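You operate a simulated robot arm through the tools that you are given. There is no shell and no other tool. Be economical: measure what you need, move in short steps, check, and stop when the job is done.

You run a simulated two-armed robot. Do the job below in one go: nothing can be reset, and whatever is moved stays where it is left.

TASK
Gauge the 15 mm block on the anvil plate, then put it away in the steel tray.
Fine: with the block on the plate slide the gauge carriage to 3, then back to 1. Set down upright: what you pick out.

The check looks at the end state, three seconds after you hand in, the way a careful person would. Anything else that was tipped, shoved, dropped, spilled or broken makes it a failure.

THE ROBOT
Two 7-joint arms with two-finger parallel grippers on one trunk that stands fixed in place. Base frame: the origin is at the foot of the trunk, x ahead of it, y to its left, z up; the work surface is at about z = 0.8. Units: m, rad, N and s.
The left shoulder is at [0.08, 0.131, 0.947], the right one opposite. With the tool pointing down near the work surface each hand reaches from about 0.4 to 0.86 m from the base axis, measured 20 degrees to its own side. Payload 1.57 kg a hand.
The TCP of each hand is the grasp point between the finger pads, 0.03 m short of the fingertips. In the tool frame z runs along the fingers and y along their closing line. Largest opening 0.11 m; finger width 0.024, thickness 0.012; the body of the gripper, 0.048 by 0.112 m, starts 0.078 m behind the TCP.
Orientation is that of the tool frame in the base frame, as a unit quaternion [x, y, z, w]. With the fingers straight down and closing along the base's y, the tool's x points along the base's -x, its y along +y and its z along -z.

THE INTERFACE
- The arms move only by the tool play_rows. It takes "left_motion", "right_motion" or both (then of equal length, played together; a hand with none holds still); each is a list of rows, each a list of 7 numbers: the shift along the base's x, y, z in mm, then the turn, a rotation vector about the base's x, y, z in degrees, then the opening, from 0 (shut) to 1 (fully open). In form: [[tx, ty, tz, ax, ay, az, grip], ...]. A call has 1 to 10 rows; each row is the pose to reach, as a shift and turn from the pose commanded when the call began. A row lasts 0.2 s, in which the tool goes at most 0.05 m and 0.15 rad; a call with a longer step from one row to the next is refused whole, and so is a gripper value outside its range. A pose out of reach is approached as far as the arm can. The call stops where the force on the tool passes 70 N (or 10 N more than at its start, if that is more) or the arm is blocked; 0.2 s more then pass. The fingers move at their own pace (about 0.108 m/s each) and stop on an object; they squeeze with about 30 N. The grip force told is the motor's: it shows also when the fingers shut on nothing. Time passes only in rows, and 0.2 s behind the last, so rows that repeat a pose let the fingers close. It gives the time, the measured TCP pose, the force on the tool (base axes), the opening and the grip force at its end, in the units of the frame above (readings bear some noise), with the torque about the TCP (base axes, N m) and any sound that the robot's microphone picked up.
- Cameras (640 x 400 px; columns grow to the right, rows downward): "scene" is now at [-0.0549, -0.012, 1.4157]; the picture's right is [-0.12, -0.99, 0.00], its down [-0.58, 0.07, -0.81] and it looks along [0.80, -0.10, -0.59] (base axes); focal length 345 px, centre (320, 200). "left" rides on the left gripper at [0.07, -0.016, -0.141] in its tool frame; the picture's right is [0.23, 0.97, 0.00], its down [-0.86, 0.20, -0.48] and it looks along [-0.47, 0.11, 0.88] (tool axes); focal length 222 px, centre (320, 200). "right" rides on the right gripper at [0.07, 0.016, -0.141] in its tool frame; the picture's right is [-0.23, 0.97, 0.00], its down [-0.86, -0.20, -0.48] and it looks along [-0.47, -0.11, 0.88] (tool axes); focal length 222 px, centre (320, 200).
- capture(camera): a new picture of that camera. No time passes.
- head_to(pan, tilt): turns the head with the scene camera to pan (to the left, within 1.902 rad either way) and tilt (down, from -0.506 to 1.204), counted from straight ahead of the robot. It gives what a move gives.
- measure_at(camera, pixels): for up to 12 pixels [column, row] of the newest picture of that camera ("zoom" is the newest enlarged one), the place [x, y, z] in the base frame of the surface seen there, good to about 0.003 m. No time passes.
- zoom(camera, box): a new picture of the part [left, top, right, bottom] of that camera's present view, enlarged. No time passes.
- finish_job(): hands the job in; it is judged then, once.

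Work in short steps. Measure before you move; look again where a grasp or a placing could have gone wrong, and mend it. You have 80 turns and 48 pictures in all, those below and enlarged ones among them. Open the grippers and draw the arms clear of the work before you hand the job in, unless the task says otherwise; then end with one line.

The tools are called after "Call:" as name(argument=value, ...) on one line, values as JSON. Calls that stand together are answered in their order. play_rows: Moves the arms, as the interface text tells. Its arguments: {"type":"object","properties":{"left_motion":{"type":"array","items":{"type":"array","items":{"type":"number"}}},"right_motion":{"type":"array","items":{"type":"array","items":{"type":"number"}}}},"required":[]} The other tools are called the same way: head_to (pan, tilt) turns the head that bears the scene camera; capture (camera) takes a picture; measure_at (camera, pixels) gives the place of the surface under pixels of a picture; zoom (camera, box) takes an enlarged picture of a part of a camera's view; finish_job () hands the job in.

At the start:

```text
clock: 0.0
left_position: [0.6857, 0.1052, 1.0629]
left_orientation: [0.0, 1.0, 0.001, 0.0]
left_ft_force: [0.4, 0.1, -0.4]
left_moment: [0.02, 0.0, 0.05]
left_finger_gap: 0.1099
left_gripper_force: 0.1
right_position: [0.5783, -0.4351, 1.1057]
right_orientation: [0.0, 1.0, 0.0, 0.0]
right_ft_force: [-0.6, 0.2, 0.0]
right_moment: [-0.02, 0.0, 0.01]
right_finger_gap: 0.11
right_gripper_force: 0.1
head pan, tilt: [-0.119, 0.628]
```

scene: 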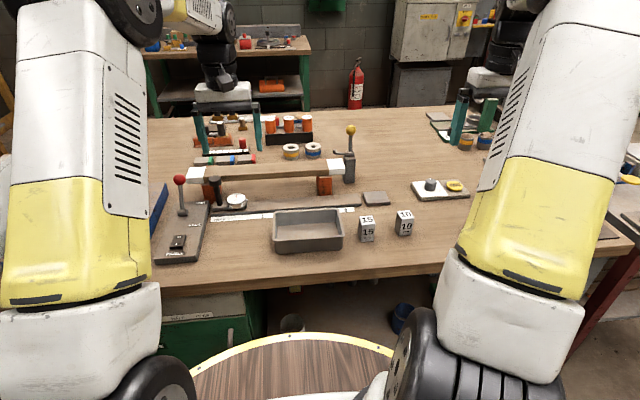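
right: 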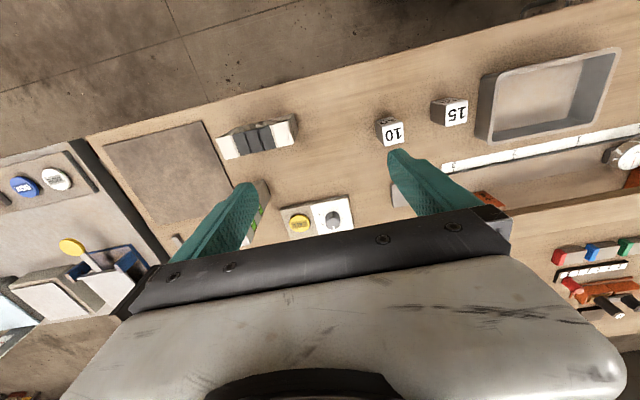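
left: 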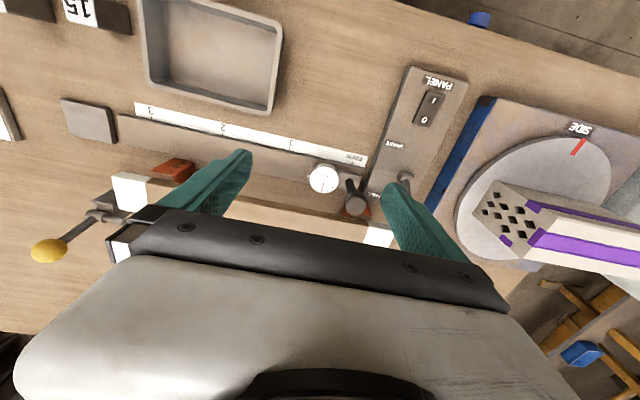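

The scene shows a tray near (308,230), blocks "15" at (367,228) and "10" at (404,222), a plate at (376,198), and a gauge rail at (280,200). I zoom in for detail.

Call:
zoom(camera="scene", box=[140, 120, 300, 270])

Call:
zoom(camera="scene", box=[260, 120, 480, 260])

Call:
zoom(camera="left", box=[40, 0, 480, 275])

```text
2.67 times, centred on (220, 195) of scene
```

zoom: 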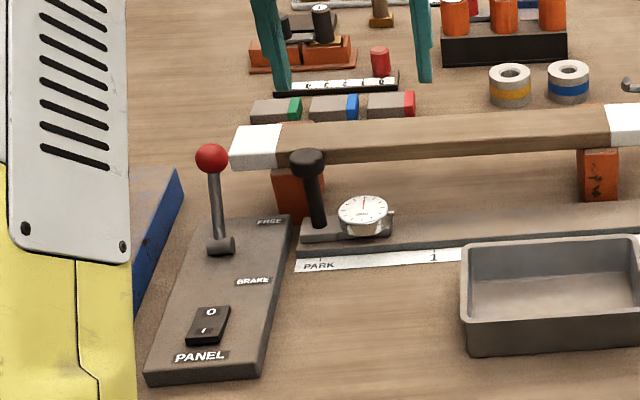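

```text
2.86 times, centred on (370, 190) of scene
```

zoom: 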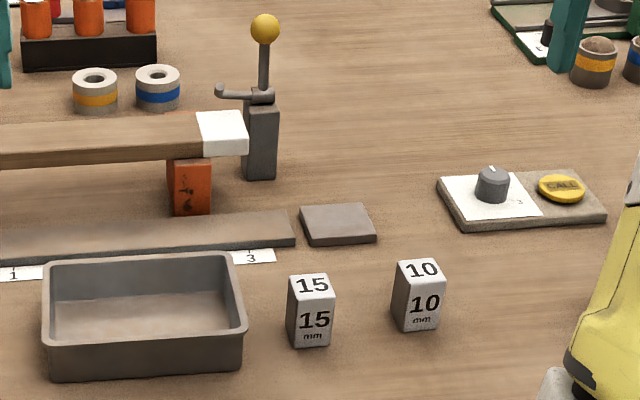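

```text
1.45 times, centred on (260, 138) of left
```

zoom: 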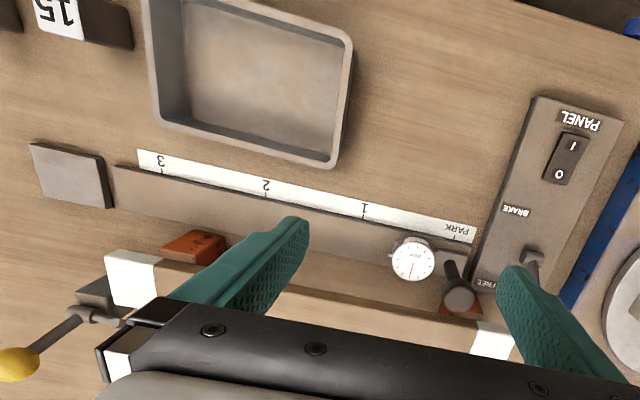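

I measure the main parts: tray, blocks, plate, carriage, beam, levers.

Call:
measure_at(camera="zoom", pixels=[[163, 172], [266, 194], [365, 215], [455, 238], [412, 260], [458, 295], [500, 340], [130, 275], [70, 178], [533, 255], [568, 155], [60, 10]])

Call:
measure_at(camera="scene", pixels=[[180, 180], [183, 212], [214, 182], [217, 203], [236, 201], [195, 174], [335, 168], [350, 131], [352, 165], [367, 219], [404, 214], [376, 199]])

Call:
measure_at(camera="scene", pixels=[[274, 213], [340, 210], [276, 250], [342, 247], [308, 230], [270, 170], [270, 178], [213, 190], [323, 190], [363, 216], [373, 216], [367, 240]])

```text
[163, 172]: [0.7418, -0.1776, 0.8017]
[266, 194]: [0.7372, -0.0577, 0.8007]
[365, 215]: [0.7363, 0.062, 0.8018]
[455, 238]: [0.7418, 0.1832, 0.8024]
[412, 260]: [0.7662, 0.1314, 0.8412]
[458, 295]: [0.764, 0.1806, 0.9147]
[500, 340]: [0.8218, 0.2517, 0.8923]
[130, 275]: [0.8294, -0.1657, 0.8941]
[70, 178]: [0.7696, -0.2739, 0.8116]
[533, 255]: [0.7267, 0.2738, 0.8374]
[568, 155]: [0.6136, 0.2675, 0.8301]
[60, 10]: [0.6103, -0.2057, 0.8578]
```

```text
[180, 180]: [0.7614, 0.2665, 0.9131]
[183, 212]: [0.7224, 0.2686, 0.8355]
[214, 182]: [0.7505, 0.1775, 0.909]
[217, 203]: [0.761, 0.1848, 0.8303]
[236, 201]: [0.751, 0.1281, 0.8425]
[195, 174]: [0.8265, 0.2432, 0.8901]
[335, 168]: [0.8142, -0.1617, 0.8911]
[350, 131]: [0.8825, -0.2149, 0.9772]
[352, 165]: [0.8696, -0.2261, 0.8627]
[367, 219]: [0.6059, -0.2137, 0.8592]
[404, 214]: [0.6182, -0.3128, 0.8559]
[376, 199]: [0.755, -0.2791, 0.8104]
```

```text
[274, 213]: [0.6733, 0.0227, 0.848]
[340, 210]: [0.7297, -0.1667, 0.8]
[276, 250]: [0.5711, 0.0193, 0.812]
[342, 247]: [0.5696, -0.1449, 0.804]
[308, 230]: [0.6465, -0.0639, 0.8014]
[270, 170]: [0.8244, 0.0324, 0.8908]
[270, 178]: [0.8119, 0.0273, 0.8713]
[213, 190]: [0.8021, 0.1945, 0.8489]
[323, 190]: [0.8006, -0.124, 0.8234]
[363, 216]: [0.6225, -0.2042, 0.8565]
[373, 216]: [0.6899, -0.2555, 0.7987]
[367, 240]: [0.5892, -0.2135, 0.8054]
```

Blocks are about 0.04 wide, 0.057 high. I look closer at the 15 block and the carriage.

Call:
zoom(camera="right", box=[360, 60, 500, 160])

Call:
zoom(camera="scene", box=[160, 165, 270, 234])

Call:
zoom(camera="scene", box=[330, 180, 426, 250])

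```text
4.00 times, centred on (430, 110) of right
```

zoom: 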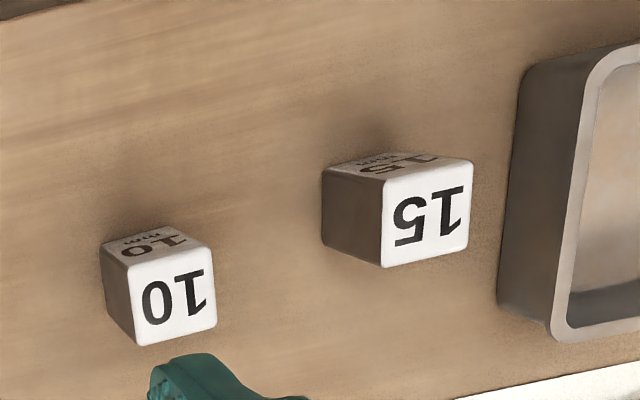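

```text
5.80 times, centred on (215, 200) of scene
```

zoom: 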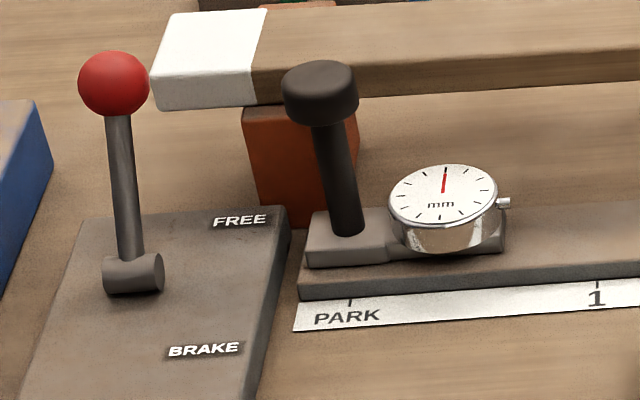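

```text
5.71 times, centred on (378, 215) of scene
```

zoom: 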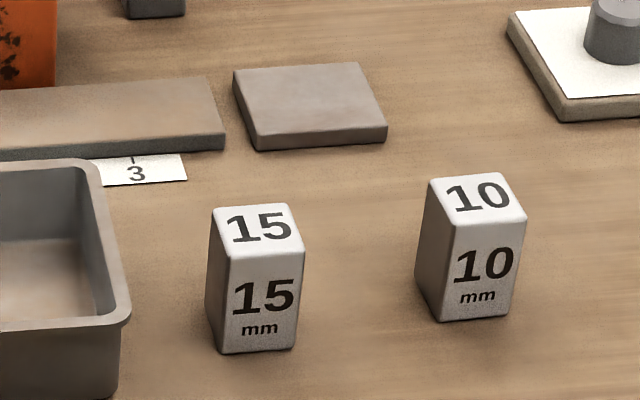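

I measure the top corners of the 15 block and the plate edges in this zoom.

Call:
measure_at(camera="zoom", pixels=[[219, 211], [287, 208], [298, 246], [230, 250], [240, 73], [356, 67], [380, 123], [257, 132], [260, 228], [215, 140], [207, 85], [110, 200]])

Call:
measure_at(camera="right", pixels=[[445, 102], [465, 101], [464, 121], [446, 124], [455, 112], [490, 78], [484, 137], [603, 112], [612, 60]])

```text
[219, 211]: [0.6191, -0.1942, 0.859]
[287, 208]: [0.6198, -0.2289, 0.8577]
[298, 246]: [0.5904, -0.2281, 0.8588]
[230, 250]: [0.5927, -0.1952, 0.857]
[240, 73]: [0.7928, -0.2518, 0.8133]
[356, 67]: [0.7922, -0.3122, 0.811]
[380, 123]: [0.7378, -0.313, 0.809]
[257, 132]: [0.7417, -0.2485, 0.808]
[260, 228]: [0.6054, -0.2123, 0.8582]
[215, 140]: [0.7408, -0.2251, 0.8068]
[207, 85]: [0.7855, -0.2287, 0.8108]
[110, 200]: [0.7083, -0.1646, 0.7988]
```

```text
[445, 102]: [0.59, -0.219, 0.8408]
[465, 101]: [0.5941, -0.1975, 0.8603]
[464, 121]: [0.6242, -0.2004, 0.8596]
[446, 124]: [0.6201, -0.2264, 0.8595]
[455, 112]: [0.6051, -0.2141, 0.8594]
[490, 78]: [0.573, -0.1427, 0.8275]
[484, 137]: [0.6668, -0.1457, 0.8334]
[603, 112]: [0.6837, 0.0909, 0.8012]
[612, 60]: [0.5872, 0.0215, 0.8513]
```

The 15 block is axis-aligned, centred about (0.606,-0.212), top z 0.859; the tray wall is 0.045 m away. I bring the right hand above it, opened to about 0.07.

Call:
play_rows(right_motion=[[5, 37, -26, 0, 0, 0, 0.7], [9, 74, -52, 0, 0, 0, 0.64], [14, 111, -78, 0, 0, 0, 0.64], [19, 149, -103, 0, 0, 0, 0.64], [23, 186, -129, 0, 0, 0, 0.64], [28, 223, -155, 0, 0, 0, 0.64], [28, 223, -155, 0, 0, 0, 0.64]])

Call:
capture(camera="right")

```text
clock: 1.6
left_position: [0.6862, 0.1048, 1.0628]
left_orientation: [0.0, 1.0, 0.0, 0.0]
left_ft_force: [0.5, 0.2, 0.0]
left_moment: [0.0, 0.0, 0.01]
left_finger_gap: 0.1101
left_gripper_force: 0.0
right_position: [0.6073, -0.2107, 0.9536]
right_orientation: [0.0, 1.0, 0.0, 0.0]
right_ft_force: [0.1, 0.6, 0.4]
right_moment: [0.01, -0.02, -0.01]
right_finger_gap: 0.0706
right_gripper_force: 0.0
head pan, tilt: [-0.119, 0.628]
```

```text
38 pictures are left
```

right: 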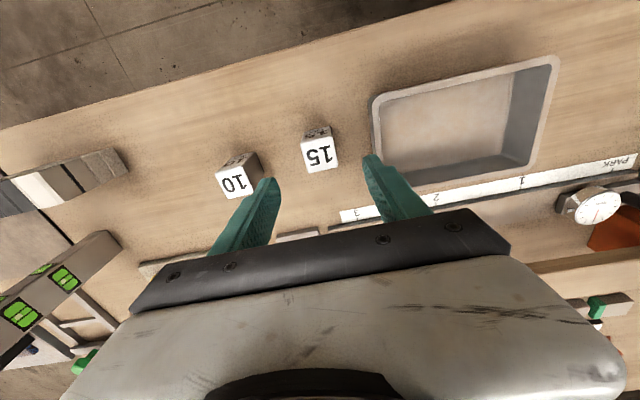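

The 15 block (320,153) is between the fingertips. I lower to z≈0.841 and close.

Call:
play_rows(right_motion=[[0, -1, -40, 0, 0, 0, 0.64], [0, -1, -75, 0, 0, 0, 0.64], [0, -1, -100, 0, 0, 0, 0.64], [0, -1, -112, 0, 0, 0, 0.64], [0, -1, -112, 0, 0, 0, 0.64], [0, -1, -112, 0, 0, 0, 0.2], [0, -1, -112, 0, 0, 0, 0.2], [0, -1, -112, 0, 0, 0, 0.2]])

Call:
capture(camera="scene")

```text
clock: 3.4
left_position: [0.6874, 0.1054, 1.0617]
left_orientation: [0.0, 1.0, 0.0, 0.0]
left_ft_force: [-0.3, -1.3, 1.1]
left_moment: [-0.02, 0.03, 0.01]
left_finger_gap: 0.1098
left_gripper_force: 0.1
right_position: [0.6078, -0.2124, 0.8413]
right_orientation: [0.0, 1.0, 0.001, 0.0]
right_ft_force: [-0.3, -0.6, 0.1]
right_moment: [-0.02, 0.03, -0.01]
right_finger_gap: 0.0356
right_gripper_force: 29.9
head pan, tilt: [-0.119, 0.628]
```

```text
37 pictures are left
```

scene: 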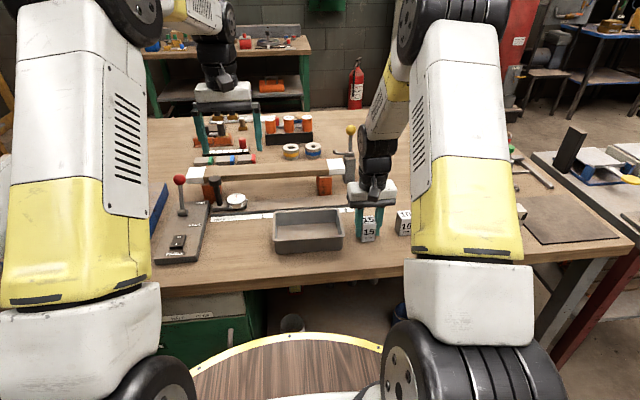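

Gripped (gap 0.0356, 30 N). I lift it and carry to above the anvil plate at (0.767,-0.281), leaving a hover gap.

Call:
play_rows(right_motion=[[0, 0, 35, 0, 0, 0, 0.2], [0, 0, 70, 0, 0, 0, 0.2], [40, -17, 75, 0, 0, 0, 0.2], [80, -35, 75, 0, 0, 0, 0.2], [120, -52, 70, 0, 0, 0, 0.2], [159, -69, 60, 0, 0, 0, 0.2], [159, -69, 35, 0, 0, 0, 0.2], [159, -69, 35, 0, 0, 0, 0.2]])

Call:
zoom(camera="scene", box=[310, 120, 450, 240])

Call:
capture(camera="right")

```text
clock: 5.2
left_position: [0.686, 0.1051, 1.0631]
left_orientation: [0.0, 1.0, 0.0, 0.0]
left_ft_force: [0.8, -0.2, 0.1]
left_moment: [0.01, -0.04, 0.01]
left_finger_gap: 0.11
left_gripper_force: 0.0
right_position: [0.7666, -0.2806, 0.8738]
right_orientation: [-0.001, 1.0, 0.0, 0.0]
right_ft_force: [-0.9, -0.3, -0.1]
right_moment: [-0.02, 0.0, 0.02]
right_finger_gap: 0.0219
right_gripper_force: 0.0
head pan, tilt: [-0.119, 0.628]
```

```text
3.33 times, centred on (380, 180) of scene
```

zoom: 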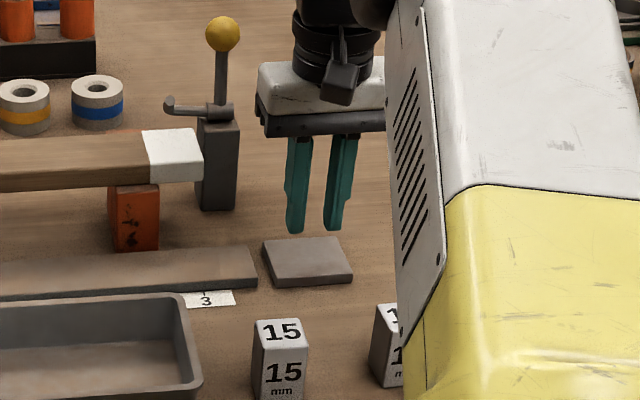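

```text
35 pictures are left
```

right: 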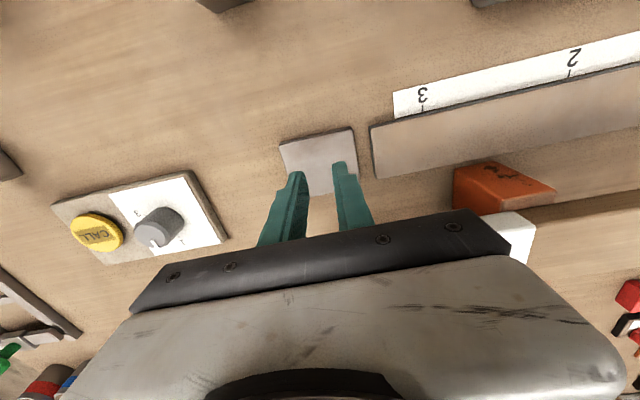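

The block slipped out: the gap is 0.0219 and it stands upright near its old place. I measure where it is now, and raise and bring the right hand back above it.

Call:
measure_at(camera="zoom", pixels=[[257, 323], [298, 321], [306, 342], [264, 347], [282, 332], [280, 372]])

Call:
play_rows(right_motion=[[0, 0, 40, 0, 0, 0, 0.4], [-40, 17, 60, 0, 0, 0, 0.64], [-80, 35, 80, 0, 0, 0, 0.64], [-120, 52, 80, 0, 0, 0, 0.64], [-160, 69, 80, 0, 0, 0, 0.64], [-160, 69, 80, 0, 0, 0, 0.64]])

Call:
capture(camera="right")

```text
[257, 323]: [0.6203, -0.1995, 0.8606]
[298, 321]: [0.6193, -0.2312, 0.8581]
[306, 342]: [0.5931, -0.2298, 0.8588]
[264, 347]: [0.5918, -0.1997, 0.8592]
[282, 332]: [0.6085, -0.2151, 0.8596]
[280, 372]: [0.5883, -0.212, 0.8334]
```

```text
clock: 6.6
left_position: [0.6859, 0.1049, 1.0618]
left_orientation: [0.0, 1.0, 0.0, 0.001]
left_ft_force: [0.7, -0.2, 0.3]
left_moment: [0.02, -0.02, 0.02]
left_finger_gap: 0.1102
left_gripper_force: 0.0
right_position: [0.6062, -0.2102, 0.9548]
right_orientation: [0.0, 1.0, 0.0, 0.0]
right_ft_force: [-0.4, 0.8, 0.2]
right_moment: [-0.03, -0.01, -0.01]
right_finger_gap: 0.0706
right_gripper_force: 0.0
head pan, tilt: [-0.119, 0.628]
```

```text
34 pictures are left
```

right: 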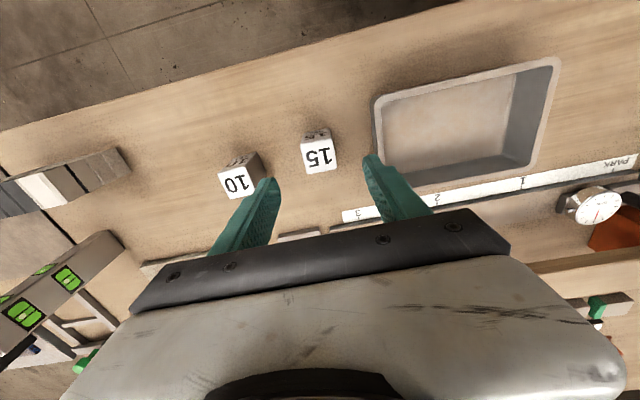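

The block stands at about (0.606,-0.2145), upright. I lower again, close fully (0), and lift only slowly by 8 mm to test.

Call:
play_rows(right_motion=[[0, -4, -40, 0, 0, 0, 0.64], [0, -4, -80, 0, 0, 0, 0.64], [0, -4, -105, 0, 0, 0, 0.64], [0, -4, -117, 0, 0, 0, 0.64], [0, -4, -117, 0, 0, 0, 0.0], [0, -4, -117, 0, 0, 0, 0.0], [0, -4, -117, 0, 0, 0, 0.0], [0, -4, -117, 0, 0, 0, 0.0]])

Call:
play_rows(right_motion=[[0, 0, 2, 0, 0, 0, 0], [0, 0, 4, 0, 0, 0, 0], [0, 0, 6, 0, 0, 0, 0], [0, 0, 8, 0, 0, 0, 0], [0, 0, 8, 0, 0, 0, 0]])

Call:
zoom(camera="scene", box=[310, 160, 450, 260])

```text
clock: 8.4
left_position: [0.6867, 0.1052, 1.0621]
left_orientation: [0.0, 1.0, 0.0, 0.0]
left_ft_force: [-0.3, -0.4, 0.9]
left_moment: [0.01, 0.02, 0.01]
left_finger_gap: 0.1102
left_gripper_force: 0.0
right_position: [0.6048, -0.2185, 0.8367]
right_orientation: [0.0, 1.0, 0.0, 0.0]
right_ft_force: [1.5, -0.7, 0.7]
right_moment: [0.03, -0.06, -0.02]
right_finger_gap: 0.0359
right_gripper_force: 29.9
head pan, tilt: [-0.119, 0.628]
```

```text
clock: 9.6
left_position: [0.687, 0.1061, 1.061]
left_orientation: [-0.001, 1.0, 0.0, 0.0]
left_ft_force: [0.7, 0.3, -0.4]
left_moment: [0.01, -0.02, 0.02]
left_finger_gap: 0.1099
left_gripper_force: 0.1
right_position: [0.6054, -0.2183, 0.8453]
right_orientation: [0.0, 1.0, 0.001, -0.001]
right_ft_force: [-1.2, -0.6, -3.5]
right_moment: [0.03, 0.04, 0.01]
right_finger_gap: 0.036
right_gripper_force: 30.1
head pan, tilt: [-0.119, 0.628]
```

```text
4.00 times, centred on (380, 210) of scene
```

zoom: 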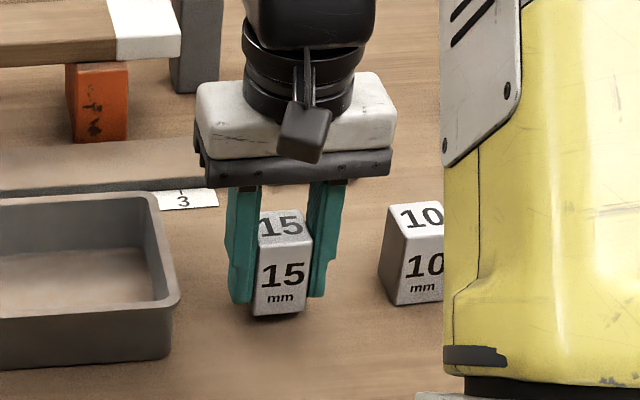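

The block is lifted (tool force −3.5 N, ~0.35 kg). I go on gently to 60 mm and check for slip.

Call:
play_rows(right_motion=[[0, 0, 4, 0, 0, 0, 0], [0, 0, 9, 0, 0, 0, 0], [0, 0, 15, 0, 0, 0, 0], [0, 0, 21, 0, 0, 0, 0], [0, 0, 27, 0, 0, 0, 0], [0, 0, 33, 0, 0, 0, 0], [0, 0, 39, 0, 0, 0, 0], [0, 0, 44, 0, 0, 0, 0], [0, 0, 47, 0, 0, 0, 0], [0, 0, 48, 0, 0, 0, 0]])

Call:
zoom(camera="scene", box=[310, 140, 450, 240])

```text
clock: 11.8
left_position: [0.688, 0.1045, 1.062]
left_orientation: [0.001, 1.0, 0.0, 0.0]
left_ft_force: [-0.6, 0.5, 0.0]
left_moment: [-0.03, 0.01, 0.01]
left_finger_gap: 0.11
left_gripper_force: 0.1
right_position: [0.6058, -0.216, 0.8935]
right_orientation: [0.0, 1.0, 0.0, -0.001]
right_ft_force: [0.4, 0.6, -2.9]
right_moment: [-0.03, 0.01, 0.01]
right_finger_gap: 0.0359
right_gripper_force: 30.5
head pan, tilt: [-0.119, 0.628]
```

```text
4.00 times, centred on (380, 190) of scene
```

zoom: 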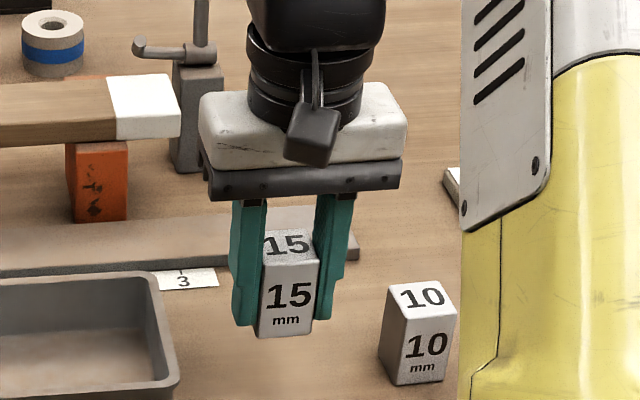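

Holding firmly with no slip. I carry it slowly at this height (block bottom ~0.856, plate top 0.811) to above the plate.

Call:
play_rows(right_motion=[[6, -2, 0, 0, 0, 0, 0], [20, -8, 0, 0, 0, 0, 0], [38, -15, 0, 0, 0, 0, 0], [58, -23, 0, 0, 0, 0, 0], [80, -32, 0, 0, 0, 0, 0], [102, -41, 0, 0, 0, 0, 0], [124, -50, 0, 0, 0, 0, 0], [143, -58, 0, 0, 0, 0, 0], [156, -63, 0, 0, 0, 0, 0], [161, -65, 0, 0, 0, 0, 0]])

Call:
zoom(camera="scene", box=[310, 120, 450, 220])

```text
clock: 14.0
left_position: [0.6873, 0.1043, 1.0622]
left_orientation: [0.001, 1.0, -0.001, 0.0]
left_ft_force: [0.3, 0.6, 0.2]
left_moment: [0.0, -0.03, 0.01]
left_finger_gap: 0.1098
left_gripper_force: 0.2
right_position: [0.7655, -0.2829, 0.8947]
right_orientation: [-0.001, 1.0, -0.001, 0.0]
right_ft_force: [-0.2, -0.1, -3.6]
right_moment: [0.02, 0.02, 0.01]
right_finger_gap: 0.0359
right_gripper_force: 29.8
head pan, tilt: [-0.119, 0.628]
```

```text
4.00 times, centred on (380, 170) of scene
```

zoom: 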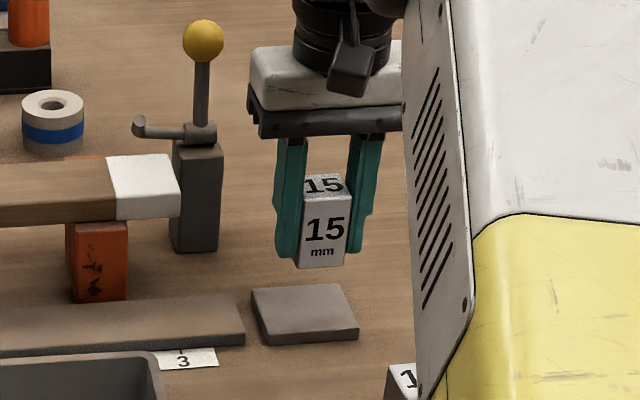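

Held above the plate. I lower slowly to near contact and read the force.

Call:
play_rows(right_motion=[[0, 0, -8, 0, 0, 0, 0], [0, 0, -18, 0, 0, 0, 0], [0, 0, -28, 0, 0, 0, 0], [0, 0, -36, 0, 0, 0, 0], [0, 0, -40, 0, 0, 0, 0], [0, 0, -42, 0, 0, 0, 0], [0, 0, -44, 0, 0, 0, 0], [0, 0, -45, 0, 0, 0, 0], [0, 0, -45, 0, 0, 0, 0]])

Call:
zoom(camera="scene", box=[310, 120, 450, 220])

```text
clock: 16.0
left_position: [0.6876, 0.1045, 1.0632]
left_orientation: [0.0, 1.0, 0.0, 0.0]
left_ft_force: [-0.4, 0.0, -0.9]
left_moment: [0.02, -0.03, 0.02]
left_finger_gap: 0.1099
left_gripper_force: 0.0
right_position: [0.7668, -0.2826, 0.8477]
right_orientation: [0.0, 1.0, 0.0, 0.0]
right_ft_force: [0.5, 0.0, -3.6]
right_moment: [-0.02, 0.03, 0.01]
right_finger_gap: 0.036
right_gripper_force: 30.6
head pan, tilt: [-0.119, 0.628]
```

```text
4.00 times, centred on (380, 170) of scene
```

zoom: 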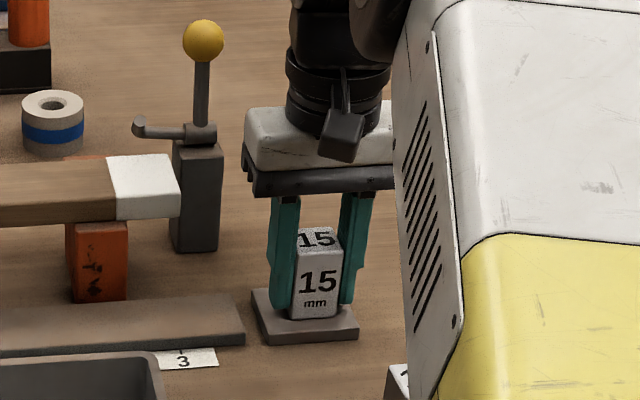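

Nearly touching, force still −3.6 N. I lower 1 mm at a time.

Call:
play_rows(right_motion=[[0, 0, -1, 0, 0, 0, 0], [0, 0, -2, 0, 0, 0, 0], [0, 0, -2, 0, 0, 0, 0]])

```text
clock: 16.8
left_position: [0.6874, 0.1046, 1.0638]
left_orientation: [0.0, 1.0, 0.0, 0.0]
left_ft_force: [0.5, 0.0, -0.3]
left_moment: [0.02, 0.0, 0.0]
left_finger_gap: 0.1102
left_gripper_force: 0.1
right_position: [0.7656, -0.2822, 0.8493]
right_orientation: [0.0, 1.0, 0.0, 0.002]
right_ft_force: [-2.4, -0.4, 15.0]
right_moment: [0.08, 0.35, 0.01]
right_finger_gap: 0.0358
right_gripper_force: 30.2
head pan, tilt: [-0.119, 0.628]
```

Contact (+15 N). I open slowly and raise straight up, then withdraw the right hand to its own side.

Call:
play_rows(right_motion=[[0, 0, 1, 0, 0, 0, 0.0], [0, 0, 1, 0, 0, 0, 0.45], [0, 0, 1, 0, 0, 0, 0.55], [0, 0, 1, 0, 0, 0, 0.55], [0, 0, 30, 0, 0, 0, 0.55], [0, 0, 75, 0, 0, 0, 0.55], [0, 0, 120, 0, 0, 0, 0.55], [-30, -30, 150, 0, 0, 0, 0.55], [-60, -60, 170, 0, 0, 0, 0.55], [-90, -90, 190, 0, 0, 0, 0.55]])

Call:
play_rows(right_motion=[[-30, -30, 15, 0, 0, 0, 0.55], [-60, -60, 30, 0, 0, 0, 0.55], [-90, -70, 45, 0, 0, 0, 0.55]])

Call:
capture(camera="scene")

Call:
zoom(camera="scene", box=[310, 140, 430, 240])

```text
refused: row 8 steps farther than a row can; nothing moved
```

```text
clock: 17.6
left_position: [0.688, 0.1058, 1.0623]
left_orientation: [-0.001, 1.0, 0.001, 0.0]
left_ft_force: [-0.2, -0.8, 0.0]
left_moment: [0.01, 0.0, -0.01]
left_finger_gap: 0.1099
left_gripper_force: 0.0
right_position: [0.6766, -0.3504, 0.8935]
right_orientation: [0.0, 1.0, 0.0, -0.001]
right_ft_force: [0.8, 0.2, 0.9]
right_moment: [0.0, 0.01, 0.0]
right_finger_gap: 0.0604
right_gripper_force: 0.1
head pan, tilt: [-0.119, 0.628]
```

```text
29 pictures are left
```

scene: 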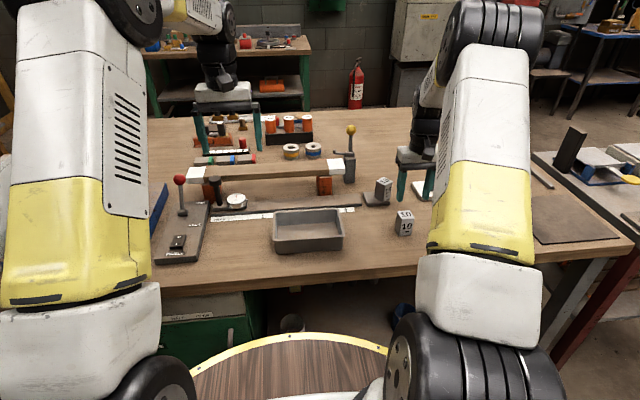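

```text
4.00 times, centred on (370, 190) of scene
```

zoom: 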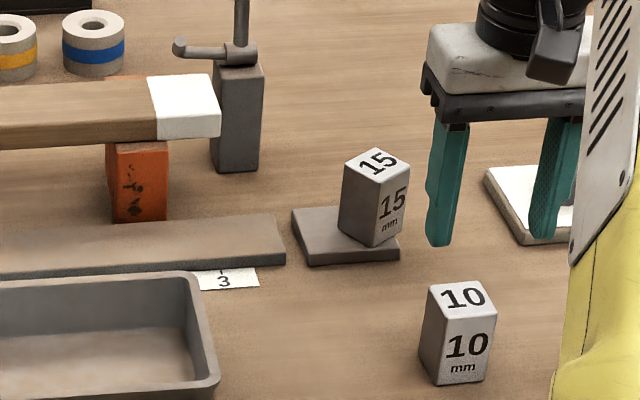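

My second call ran though the first was refused; the block was dragged a bit and turned, but stands upright on the plate. I measure it; the 10 block and panel look untouched.

Call:
measure_at(camera="zoom", pixels=[[349, 157], [377, 150], [408, 164], [378, 182], [377, 166], [373, 243], [343, 230], [405, 225], [395, 258], [382, 236], [320, 235], [310, 215]])

Call:
play_rows(right_motion=[[0, 0, 45, 0, 0, 0, 0.65], [0, 0, 90, 0, 0, 0, 0.65], [0, 0, 130, 0, 0, 0, 0.65], [20, 20, 140, 0, 0, 0, 0.65], [20, 20, 140, 0, 0, 0, 0.65]])

Call:
capture(camera="right")

```text
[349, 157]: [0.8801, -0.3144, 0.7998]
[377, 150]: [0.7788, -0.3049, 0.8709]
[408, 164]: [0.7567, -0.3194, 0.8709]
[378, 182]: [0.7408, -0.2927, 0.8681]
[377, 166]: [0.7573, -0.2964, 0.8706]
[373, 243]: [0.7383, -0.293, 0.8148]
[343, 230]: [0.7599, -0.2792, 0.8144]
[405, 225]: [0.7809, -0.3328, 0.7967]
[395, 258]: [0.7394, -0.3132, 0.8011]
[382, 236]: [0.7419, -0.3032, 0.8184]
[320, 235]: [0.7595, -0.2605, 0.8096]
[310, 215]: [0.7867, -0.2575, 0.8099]
```

```text
clock: 18.8
left_position: [0.6877, 0.1052, 1.0628]
left_orientation: [0.0, 1.0, 0.0, -0.001]
left_ft_force: [-0.4, -0.6, -0.4]
left_moment: [-0.01, -0.04, -0.02]
left_finger_gap: 0.1101
left_gripper_force: 0.0
right_position: [0.6942, -0.3313, 1.0322]
right_orientation: [0.0, 1.0, -0.001, -0.001]
right_ft_force: [0.4, -0.4, 0.4]
right_moment: [-0.01, -0.04, 0.0]
right_finger_gap: 0.0715
right_gripper_force: 0.0
head pan, tilt: [-0.119, 0.628]
```

```text
27 pictures are left
```

right: 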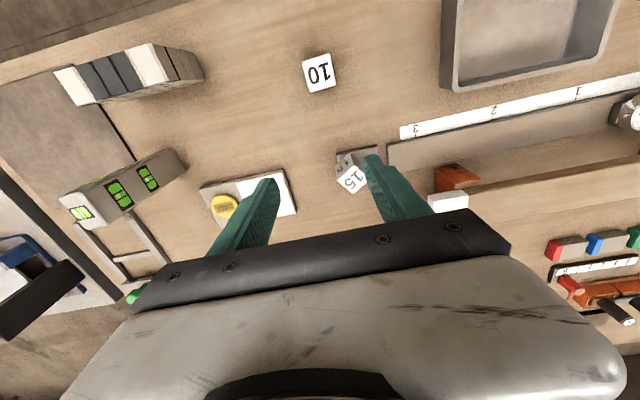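

The block hangs slightly over the plate's right edge, so I'll regrasp and recentre it. I measure its top corners from the hand camera.

Call:
zoom(camera="right", box=[310, 130, 400, 210])

```text
5.00 times, centred on (355, 170) of right
```

zoom: 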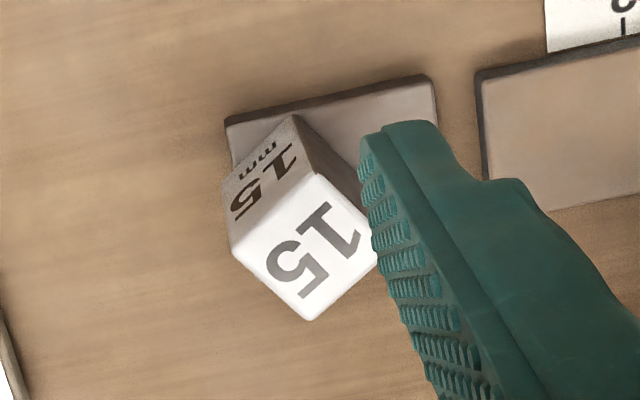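

Call:
measure_at(camera="zoom", pixels=[[312, 178], [238, 247], [306, 314], [312, 230], [273, 213], [268, 278], [340, 280], [298, 120], [230, 135], [428, 80]])

```text
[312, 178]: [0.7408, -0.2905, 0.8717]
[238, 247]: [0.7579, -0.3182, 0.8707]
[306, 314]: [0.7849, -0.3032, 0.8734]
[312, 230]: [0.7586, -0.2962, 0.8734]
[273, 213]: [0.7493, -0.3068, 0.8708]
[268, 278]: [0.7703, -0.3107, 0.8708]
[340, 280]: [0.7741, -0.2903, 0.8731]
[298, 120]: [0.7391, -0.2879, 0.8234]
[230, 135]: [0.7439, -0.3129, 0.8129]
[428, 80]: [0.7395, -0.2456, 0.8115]
```

Block yaw about +31°, centre about (0.762,-0.2975), top 0.871. I position the hand above it turned by +31°.

Call:
play_rows(right_motion=[[17, 9, -10, 0, 0, 7.75, 0.64], [34, 17, -25, 0, 0, 15.5, 0.64], [51, 26, -50, 0, 0, 23.25, 0.64], [68, 34, -80, 0, 0, 31, 0.64], [68, 34, -80, 0, 0, 31, 0.64]])

Call:
capture(camera="right")

Call:
measure_at(camera="scene", pixels=[[413, 185], [413, 196], [420, 186], [380, 188]])

```text
clock: 20.0
left_position: [0.6882, 0.1053, 1.0633]
left_orientation: [0.0, 1.0, -0.001, 0.001]
left_ft_force: [-0.2, 0.8, 0.7]
left_moment: [-0.01, -0.03, 0.02]
left_finger_gap: 0.1098
left_gripper_force: 0.1
right_position: [0.7642, -0.296, 0.9512]
right_orientation: [-0.268, 0.963, 0.0, 0.001]
right_ft_force: [0.9, -0.5, 0.3]
right_moment: [0.01, 0.01, 0.02]
right_finger_gap: 0.0705
right_gripper_force: 0.1
head pan, tilt: [-0.119, 0.628]
```

```text
25 pictures are left
```

right: 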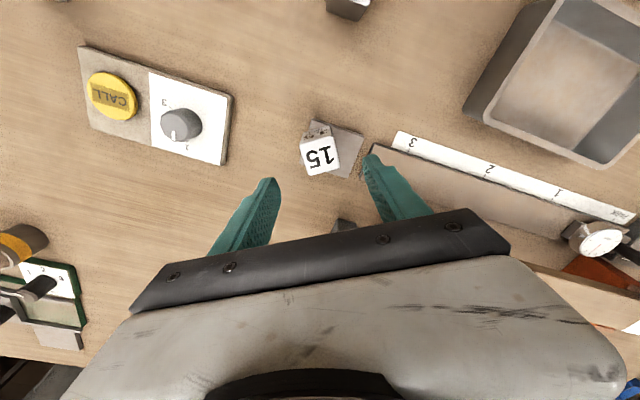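

```text
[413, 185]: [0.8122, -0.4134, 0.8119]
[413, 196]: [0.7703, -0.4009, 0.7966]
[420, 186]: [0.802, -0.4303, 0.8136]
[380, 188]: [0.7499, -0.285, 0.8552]
```

The 15 block lies squarely between the fingers, as in the first grasp (320,155). I lower to z≈0.85 and close.

Call:
play_rows(right_motion=[[0, 0, -40, 0, 0, 0, 0.64], [-1, 0, -75, 0, 0, 0, 0.64], [-1, 0, -95, 0, 0, 0, 0.64], [-1, 0, -102, 0, 0, 0, 0.64], [-1, 0, -102, 0, 0, 0, 0.4], [-1, 0, -102, 0, 0, 0, 0.0], [-1, 0, -102, 0, 0, 0, 0.0], [-1, 0, -102, 0, 0, 0, 0.0]])

```text
clock: 21.8
left_position: [0.6871, 0.1042, 1.0629]
left_orientation: [0.0, 1.0, 0.0, 0.0]
left_ft_force: [0.4, -0.8, -0.7]
left_moment: [0.01, -0.01, 0.01]
left_finger_gap: 0.1102
left_gripper_force: 0.0
right_position: [0.7637, -0.2975, 0.8508]
right_orientation: [-0.267, 0.964, 0.0, 0.0]
right_ft_force: [-0.1, -0.5, 0.3]
right_moment: [0.01, -0.08, 0.03]
right_finger_gap: 0.0359
right_gripper_force: 29.8
head pan, tilt: [-0.119, 0.628]
```

Gripped square (gap 0.0359). I lift 15 mm, turn back by −31° and shift to the plate centre (0.766,-0.281).

Call:
play_rows(right_motion=[[0, 0, 3, 0, 0, 0, 0], [0, 0, 8, 0, 0, 0, 0], [0, 0, 14, 0, 0, 0, 0], [0, 3, 15, 0, 0, -5, 0], [1, 7, 15, 0, 0, -12, 0], [1, 11, 15, 0, 0, -19, 0], [2, 15, 15, 0, 0, -26, 0], [2, 16, 15, 0, 0, -31, 0], [2, 16, 10, 0, 0, -31, 0], [2, 16, 6, 0, 0, -31, 0]])

Call:
zoom(camera="scene", box=[310, 120, 450, 220])

```text
clock: 24.0
left_position: [0.6877, 0.1051, 1.0636]
left_orientation: [-0.001, 1.0, 0.0, -0.001]
left_ft_force: [0.0, 0.2, -0.2]
left_moment: [0.03, 0.0, -0.03]
left_finger_gap: 0.1101
left_gripper_force: 0.1
right_position: [0.7655, -0.2805, 0.8569]
right_orientation: [0.0, 1.0, 0.001, -0.001]
right_ft_force: [-0.1, 0.1, -2.8]
right_moment: [0.0, 0.05, 0.03]
right_finger_gap: 0.0355
right_gripper_force: 30.3
head pan, tilt: [-0.119, 0.628]
```

```text
4.00 times, centred on (380, 170) of scene
```

zoom: 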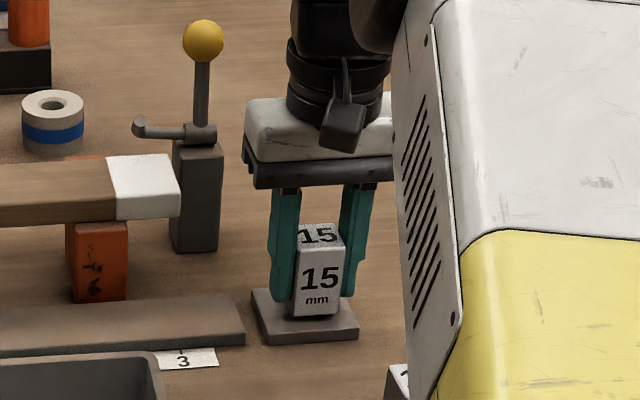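

Centred above the plate and upright. I lower 6 mm, open, and rise straight up within this call only.

Call:
play_rows(right_motion=[[0, 0, -3, 0, 0, 0, 0], [0, 0, -5, 0, 0, 0, 0], [0, 0, -6, 0, 0, 0, 0], [0, 0, -6, 0, 0, 0, 0.4], [0, 0, -6, 0, 0, 0, 0.6], [0, 0, -6, 0, 0, 0, 0.6], [0, 0, 15, 0, 0, 0, 0.6], [0, 0, 50, 0, 0, 0, 0.6], [0, 0, 90, 0, 0, 0, 0.6], [0, 0, 130, 0, 0, 0, 0.6]])

Call:
zoom(camera="scene", box=[310, 140, 430, 240])

```text
clock: 26.2
left_position: [0.6867, 0.1056, 1.0623]
left_orientation: [0.0, 1.0, 0.001, 0.0]
left_ft_force: [-0.7, 1.0, -0.2]
left_moment: [0.0, 0.0, -0.03]
left_finger_gap: 0.1099
left_gripper_force: 0.0
right_position: [0.7645, -0.2838, 0.9849]
right_orientation: [0.0, 1.0, -0.001, -0.001]
right_ft_force: [0.5, -0.2, -0.4]
right_moment: [0.0, 0.01, -0.03]
right_finger_gap: 0.0662
right_gripper_force: 0.0
head pan, tilt: [-0.119, 0.628]
```

```text
4.00 times, centred on (370, 190) of scene
```

zoom: 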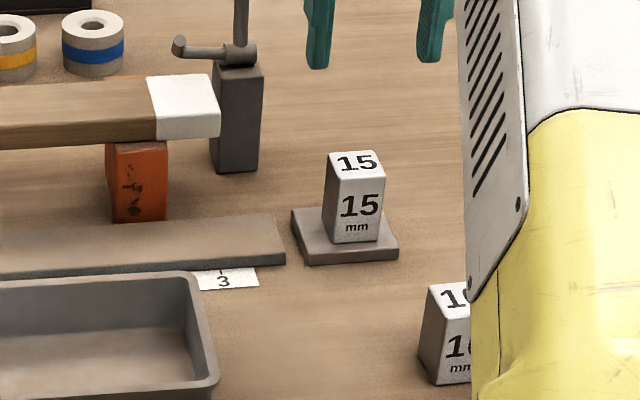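

The block stands centred and upright on the plate. I draw the right hand off to its side, and bring the left hand above the carriage knob (0.763,0.180).

Call:
play_rows(right_motion=[[-20, -20, 25, 0, 0, 0, 0.6], [-50, -45, 45, 0, 0, 0, 0.6], [-80, -70, 65, 0, 0, 0, 0.6], [-115, -95, 85, 0, 0, 0, 0.6], [-150, -125, 100, 0, 0, 0, 0.6], [-185, -152, 115, 0, 0, 0, 0.6]], left_motion=[[15, 15, -10, 0, 0, 0, 0.8], [30, 30, -25, 0, 0, 0, 0.6], [50, 50, -40, 0, 0, 0, 0.6], [65, 65, -60, 0, 0, 0, 0.6], [75, 75, -80, 0, 0, 0, 0.6], [75, 75, -80, 0, 0, 0, 0.6]])

Call:
capture(camera="left")

Call:
capture(camera="scene")

```text
clock: 27.6
left_position: [0.7619, 0.1809, 0.9825]
left_orientation: [-0.001, 1.0, 0.0, 0.0]
left_ft_force: [0.4, 0.6, -0.6]
left_moment: [-0.01, 0.06, -0.03]
left_finger_gap: 0.0659
left_gripper_force: 0.0
right_position: [0.5796, -0.433, 1.1019]
right_orientation: [-0.002, 1.0, 0.0, 0.0]
right_ft_force: [0.7, 0.4, -0.2]
right_moment: [0.01, 0.03, -0.02]
right_finger_gap: 0.0661
right_gripper_force: 0.0
head pan, tilt: [-0.119, 0.628]
```

```text
22 pictures are left
```

left: 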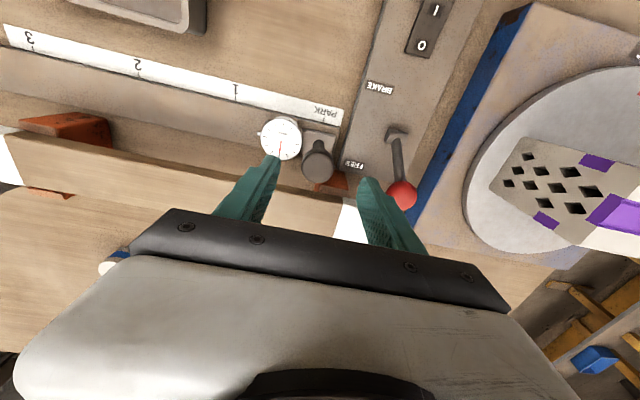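

```text
21 pictures are left
```

scene: 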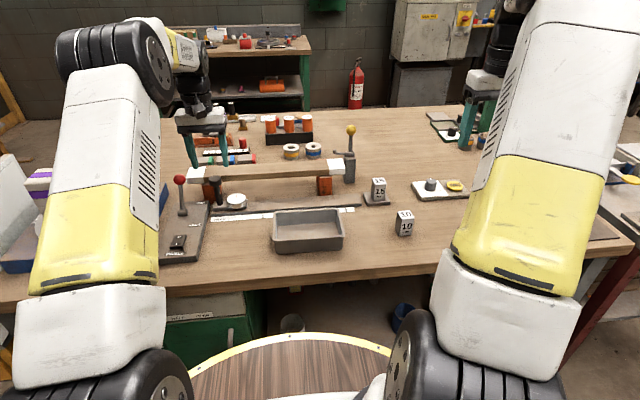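

The knob is at (317,163) in the left view; I verify its place before descending.

Call:
measure_at(camera="left", pixels=[[317, 147], [317, 155], [305, 150], [330, 150], [320, 172], [402, 190], [345, 205], [262, 138]])

Call:
zoom(camera="left", box=[230, 90, 430, 215])

```text
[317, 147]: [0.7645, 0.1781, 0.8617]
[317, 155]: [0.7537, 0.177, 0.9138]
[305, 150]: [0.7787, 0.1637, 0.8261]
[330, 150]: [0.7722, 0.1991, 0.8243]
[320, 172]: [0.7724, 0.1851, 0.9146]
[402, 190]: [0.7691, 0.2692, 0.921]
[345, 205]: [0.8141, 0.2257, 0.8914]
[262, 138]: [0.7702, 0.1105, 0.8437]
```

```text
3.20 times, centred on (330, 152) of left
```

zoom: 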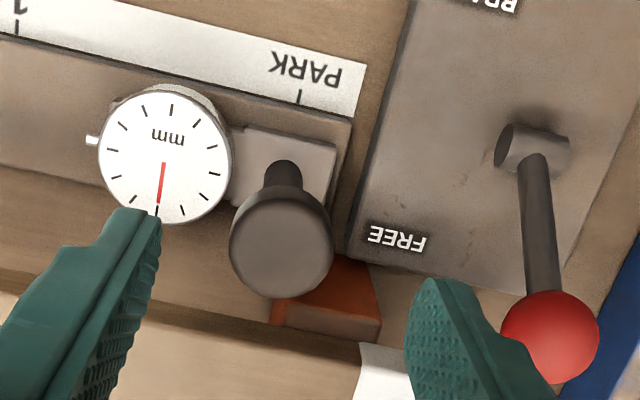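

Knob centre ≈(0.764,0.1805), top 0.915. I descend to z≈0.898 and close on the knob.

Call:
play_rows(left_motion=[[1, 0, -30, 0, 0, 0, 0.6], [1, 0, -60, 0, 0, 0, 0.6], [1, 0, -84, 0, 0, 0, 0.6], [1, 0, -84, 0, 0, 0, 0.45], [1, 0, -84, 0, 0, 0, 0.3], [1, 0, -84, 0, 0, 0, 0.2], [1, 0, -84, 0, 0, 0, 0.1], [1, 0, -84, 0, 0, 0, 0.1]])

Call:
zoom(camera="scene", box=[150, 120, 290, 230])

```text
clock: 29.4
left_position: [0.7643, 0.1803, 0.8981]
left_orientation: [-0.001, 1.0, 0.0, -0.001]
left_ft_force: [-1.0, 1.3, -3.1]
left_moment: [-0.26, -0.29, 0.07]
left_finger_gap: 0.0337
left_gripper_force: 41.6
right_position: [0.5789, -0.4337, 1.1029]
right_orientation: [0.0, 1.0, 0.0, 0.0]
right_ft_force: [0.3, -0.1, 0.1]
right_moment: [0.01, -0.02, 0.02]
right_finger_gap: 0.0659
right_gripper_force: 0.1
head pan, tilt: [-0.119, 0.628]
```

```text
3.64 times, centred on (220, 175) of scene
```

zoom: 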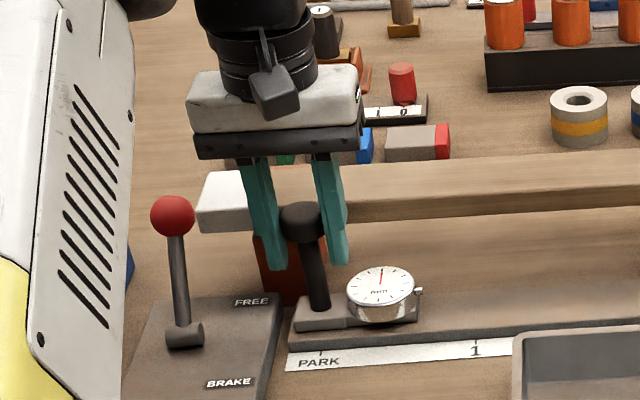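

The knob is held (gap 0.034). I slide 30 mm toward −y as a test.

Call:
play_rows(left_motion=[[0, -5, 0, 0, 0, 0, 0.1], [0, -12, 0, 0, 0, 0, 0.1], [0, -21, 0, 0, 0, 0, 0.1], [0, -30, 0, 0, 0, 0, 0.1], [0, -30, 0, 0, 0, 0, 0.1]])

Call:
zoom(camera="scene", box=[150, 120, 290, 230])

```text
clock: 30.6
left_position: [0.7648, 0.1508, 0.898]
left_orientation: [0.0, 1.0, -0.001, 0.001]
left_ft_force: [6.3, -0.5, -0.8]
left_moment: [0.31, 0.15, -0.08]
left_finger_gap: 0.0338
left_gripper_force: 41.7
right_position: [0.5795, -0.4331, 1.1021]
right_orientation: [0.0, 1.0, 0.0, 0.0]
right_ft_force: [-0.6, -0.1, -0.2]
right_moment: [-0.01, -0.03, -0.02]
right_finger_gap: 0.0661
right_gripper_force: 0.1
head pan, tilt: [-0.119, 0.628]
```

```text
3.64 times, centred on (220, 175) of scene
```

zoom: 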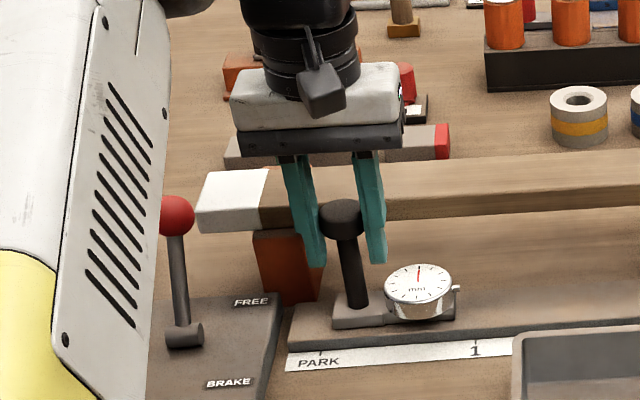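

It slides freely. I continue toward 3 in steady steps (200 mm this call).

Call:
play_rows(left_motion=[[0, -10, 0, 0, 0, 0, 0.1], [0, -30, 0, 0, 0, 0, 0.1], [0, -52, 0, 0, 0, 0, 0.1], [0, -74, 0, 0, 0, 0, 0.1], [0, -96, 0, 0, 0, 0, 0.1], [0, -118, 0, 0, 0, 0, 0.1], [0, -140, 0, 0, 0, 0, 0.1], [0, -162, 0, 0, 0, 0, 0.1], [0, -184, 0, 0, 0, 0, 0.1], [0, -200, 0, 0, 0, 0, 0.1]])

Call:
capture(camera="scene")

```text
clock: 32.8
left_position: [0.7641, -0.0501, 0.8973]
left_orientation: [0.0, 1.0, -0.001, 0.001]
left_ft_force: [17.9, 0.4, -2.4]
left_moment: [0.15, -0.27, -0.04]
left_finger_gap: 0.0334
left_gripper_force: 41.6
right_position: [0.5793, -0.4338, 1.1014]
right_orientation: [-0.001, 1.0, 0.0, 0.0]
right_ft_force: [-0.7, 0.2, -0.2]
right_moment: [-0.02, -0.01, -0.01]
right_finger_gap: 0.0658
right_gripper_force: 0.1
head pan, tilt: [-0.119, 0.628]
```

```text
17 pictures are left
```

scene: 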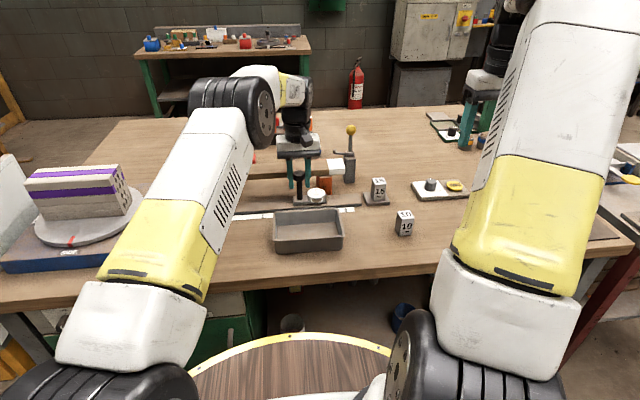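

At y=-0.05, side force +18 N in x says the rail runs slightly off; I add a small +x shift and go on to about y=-0.170.

Call:
play_rows(left_motion=[[1, -5, 0, 0, 0, 0, 0.1], [2, -20, 0, 0, 0, 0, 0.1], [2, -40, 0, 0, 0, 0, 0.1], [2, -60, 0, 0, 0, 0, 0.1], [3, -80, 0, 0, 0, 0, 0.1], [3, -98, 0, 0, 0, 0, 0.1], [3, -112, 0, 0, 0, 0, 0.1], [3, -120, 0, 0, 0, 0, 0.1], [3, -120, 0, 0, 0, 0, 0.1]])

Call:
zoom(camera="scene", box=[280, 130, 420, 230])

```text
clock: 34.9
left_position: [0.7416, -0.1686, 0.8945]
left_orientation: [0.003, 1.0, 0.0, -0.014]
left_ft_force: [-23.1, -1.6, 4.5]
left_moment: [-0.11, -0.5, 0.16]
left_finger_gap: 0.0105
left_gripper_force: 0.0
left hand out of reach, approached as far as the arm can: row 6, 7, 8, 9
right_position: [0.5801, -0.4331, 1.103]
right_orientation: [-0.001, 1.0, 0.0, -0.001]
right_ft_force: [0.6, 0.7, -0.1]
right_moment: [0.02, -0.03, 0.0]
right_finger_gap: 0.0662
right_gripper_force: 0.1
head pan, tilt: [-0.119, 0.628]
stopped in row 9 (left hand): the force on the tool passed its limit at 72 N (the readings are from after the stop); the commanded pose is now the measured one
```

```text
4.00 times, centred on (350, 180) of scene
```

zoom: 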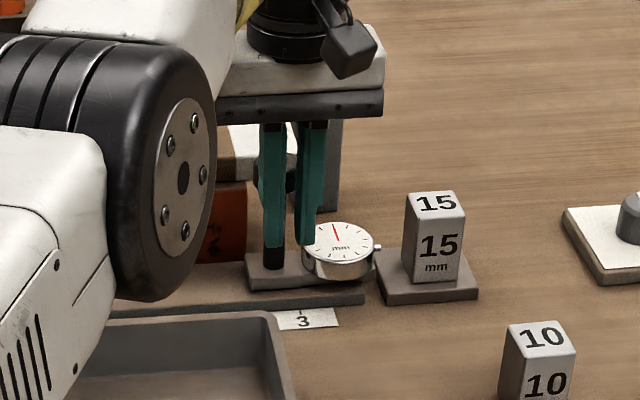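

The left arm ran out of reach and the fingers slipped off in front of the knob; carriage is just short of 3, block fine. I back the left hand off −x, then up and away to its own side; the right hand will finish.

Call:
play_rows(left_motion=[[-6, 0, 0, 0, 0, 0, 0.1], [-15, 0, 2, 0, 0, 0, 0.1], [-18, 0, 30, 0, 0, 0, 0.1], [-18, 0, 70, 0, 0, 0, 0.1], [-18, 10, 110, 0, 0, 0, 0.1], [-25, 35, 140, 0, 0, 0, 0.1], [-35, 75, 150, 0, 0, 0, 0.1], [-45, 120, 155, 0, 0, 0, 0.1], [-50, 165, 160, 0, 0, 0, 0.1], [-55, 210, 160, 0, 0, 0, 0.1]])

Call:
capture(camera="scene")

```text
clock: 37.1
left_position: [0.7675, 0.0204, 1.0794]
left_orientation: [0.003, 1.0, 0.0, -0.013]
left_ft_force: [0.5, -1.0, -0.7]
left_moment: [0.05, 0.0, 0.0]
left_finger_gap: 0.0109
left_gripper_force: 0.0
left hand out of reach, approached as far as the arm can: row 2, 3, 4, 5, 6, 7, 8, 9, 10
right_position: [0.5787, -0.4346, 1.1019]
right_orientation: [0.0, 1.0, 0.0, 0.0]
right_ft_force: [0.0, -0.4, 0.0]
right_moment: [0.05, 0.0, -0.04]
right_finger_gap: 0.066
right_gripper_force: 0.1
head pan, tilt: [-0.119, 0.628]
```

```text
15 pictures are left
```

scene: 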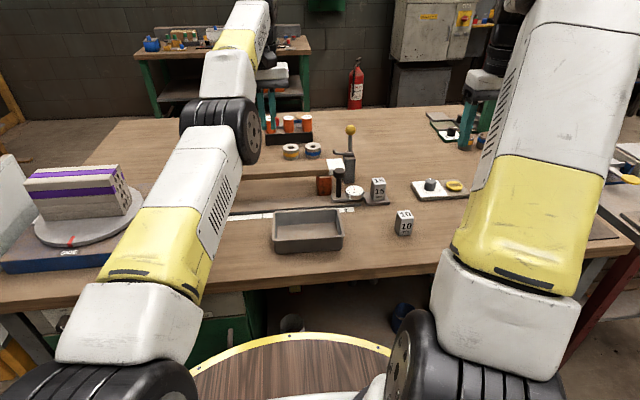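

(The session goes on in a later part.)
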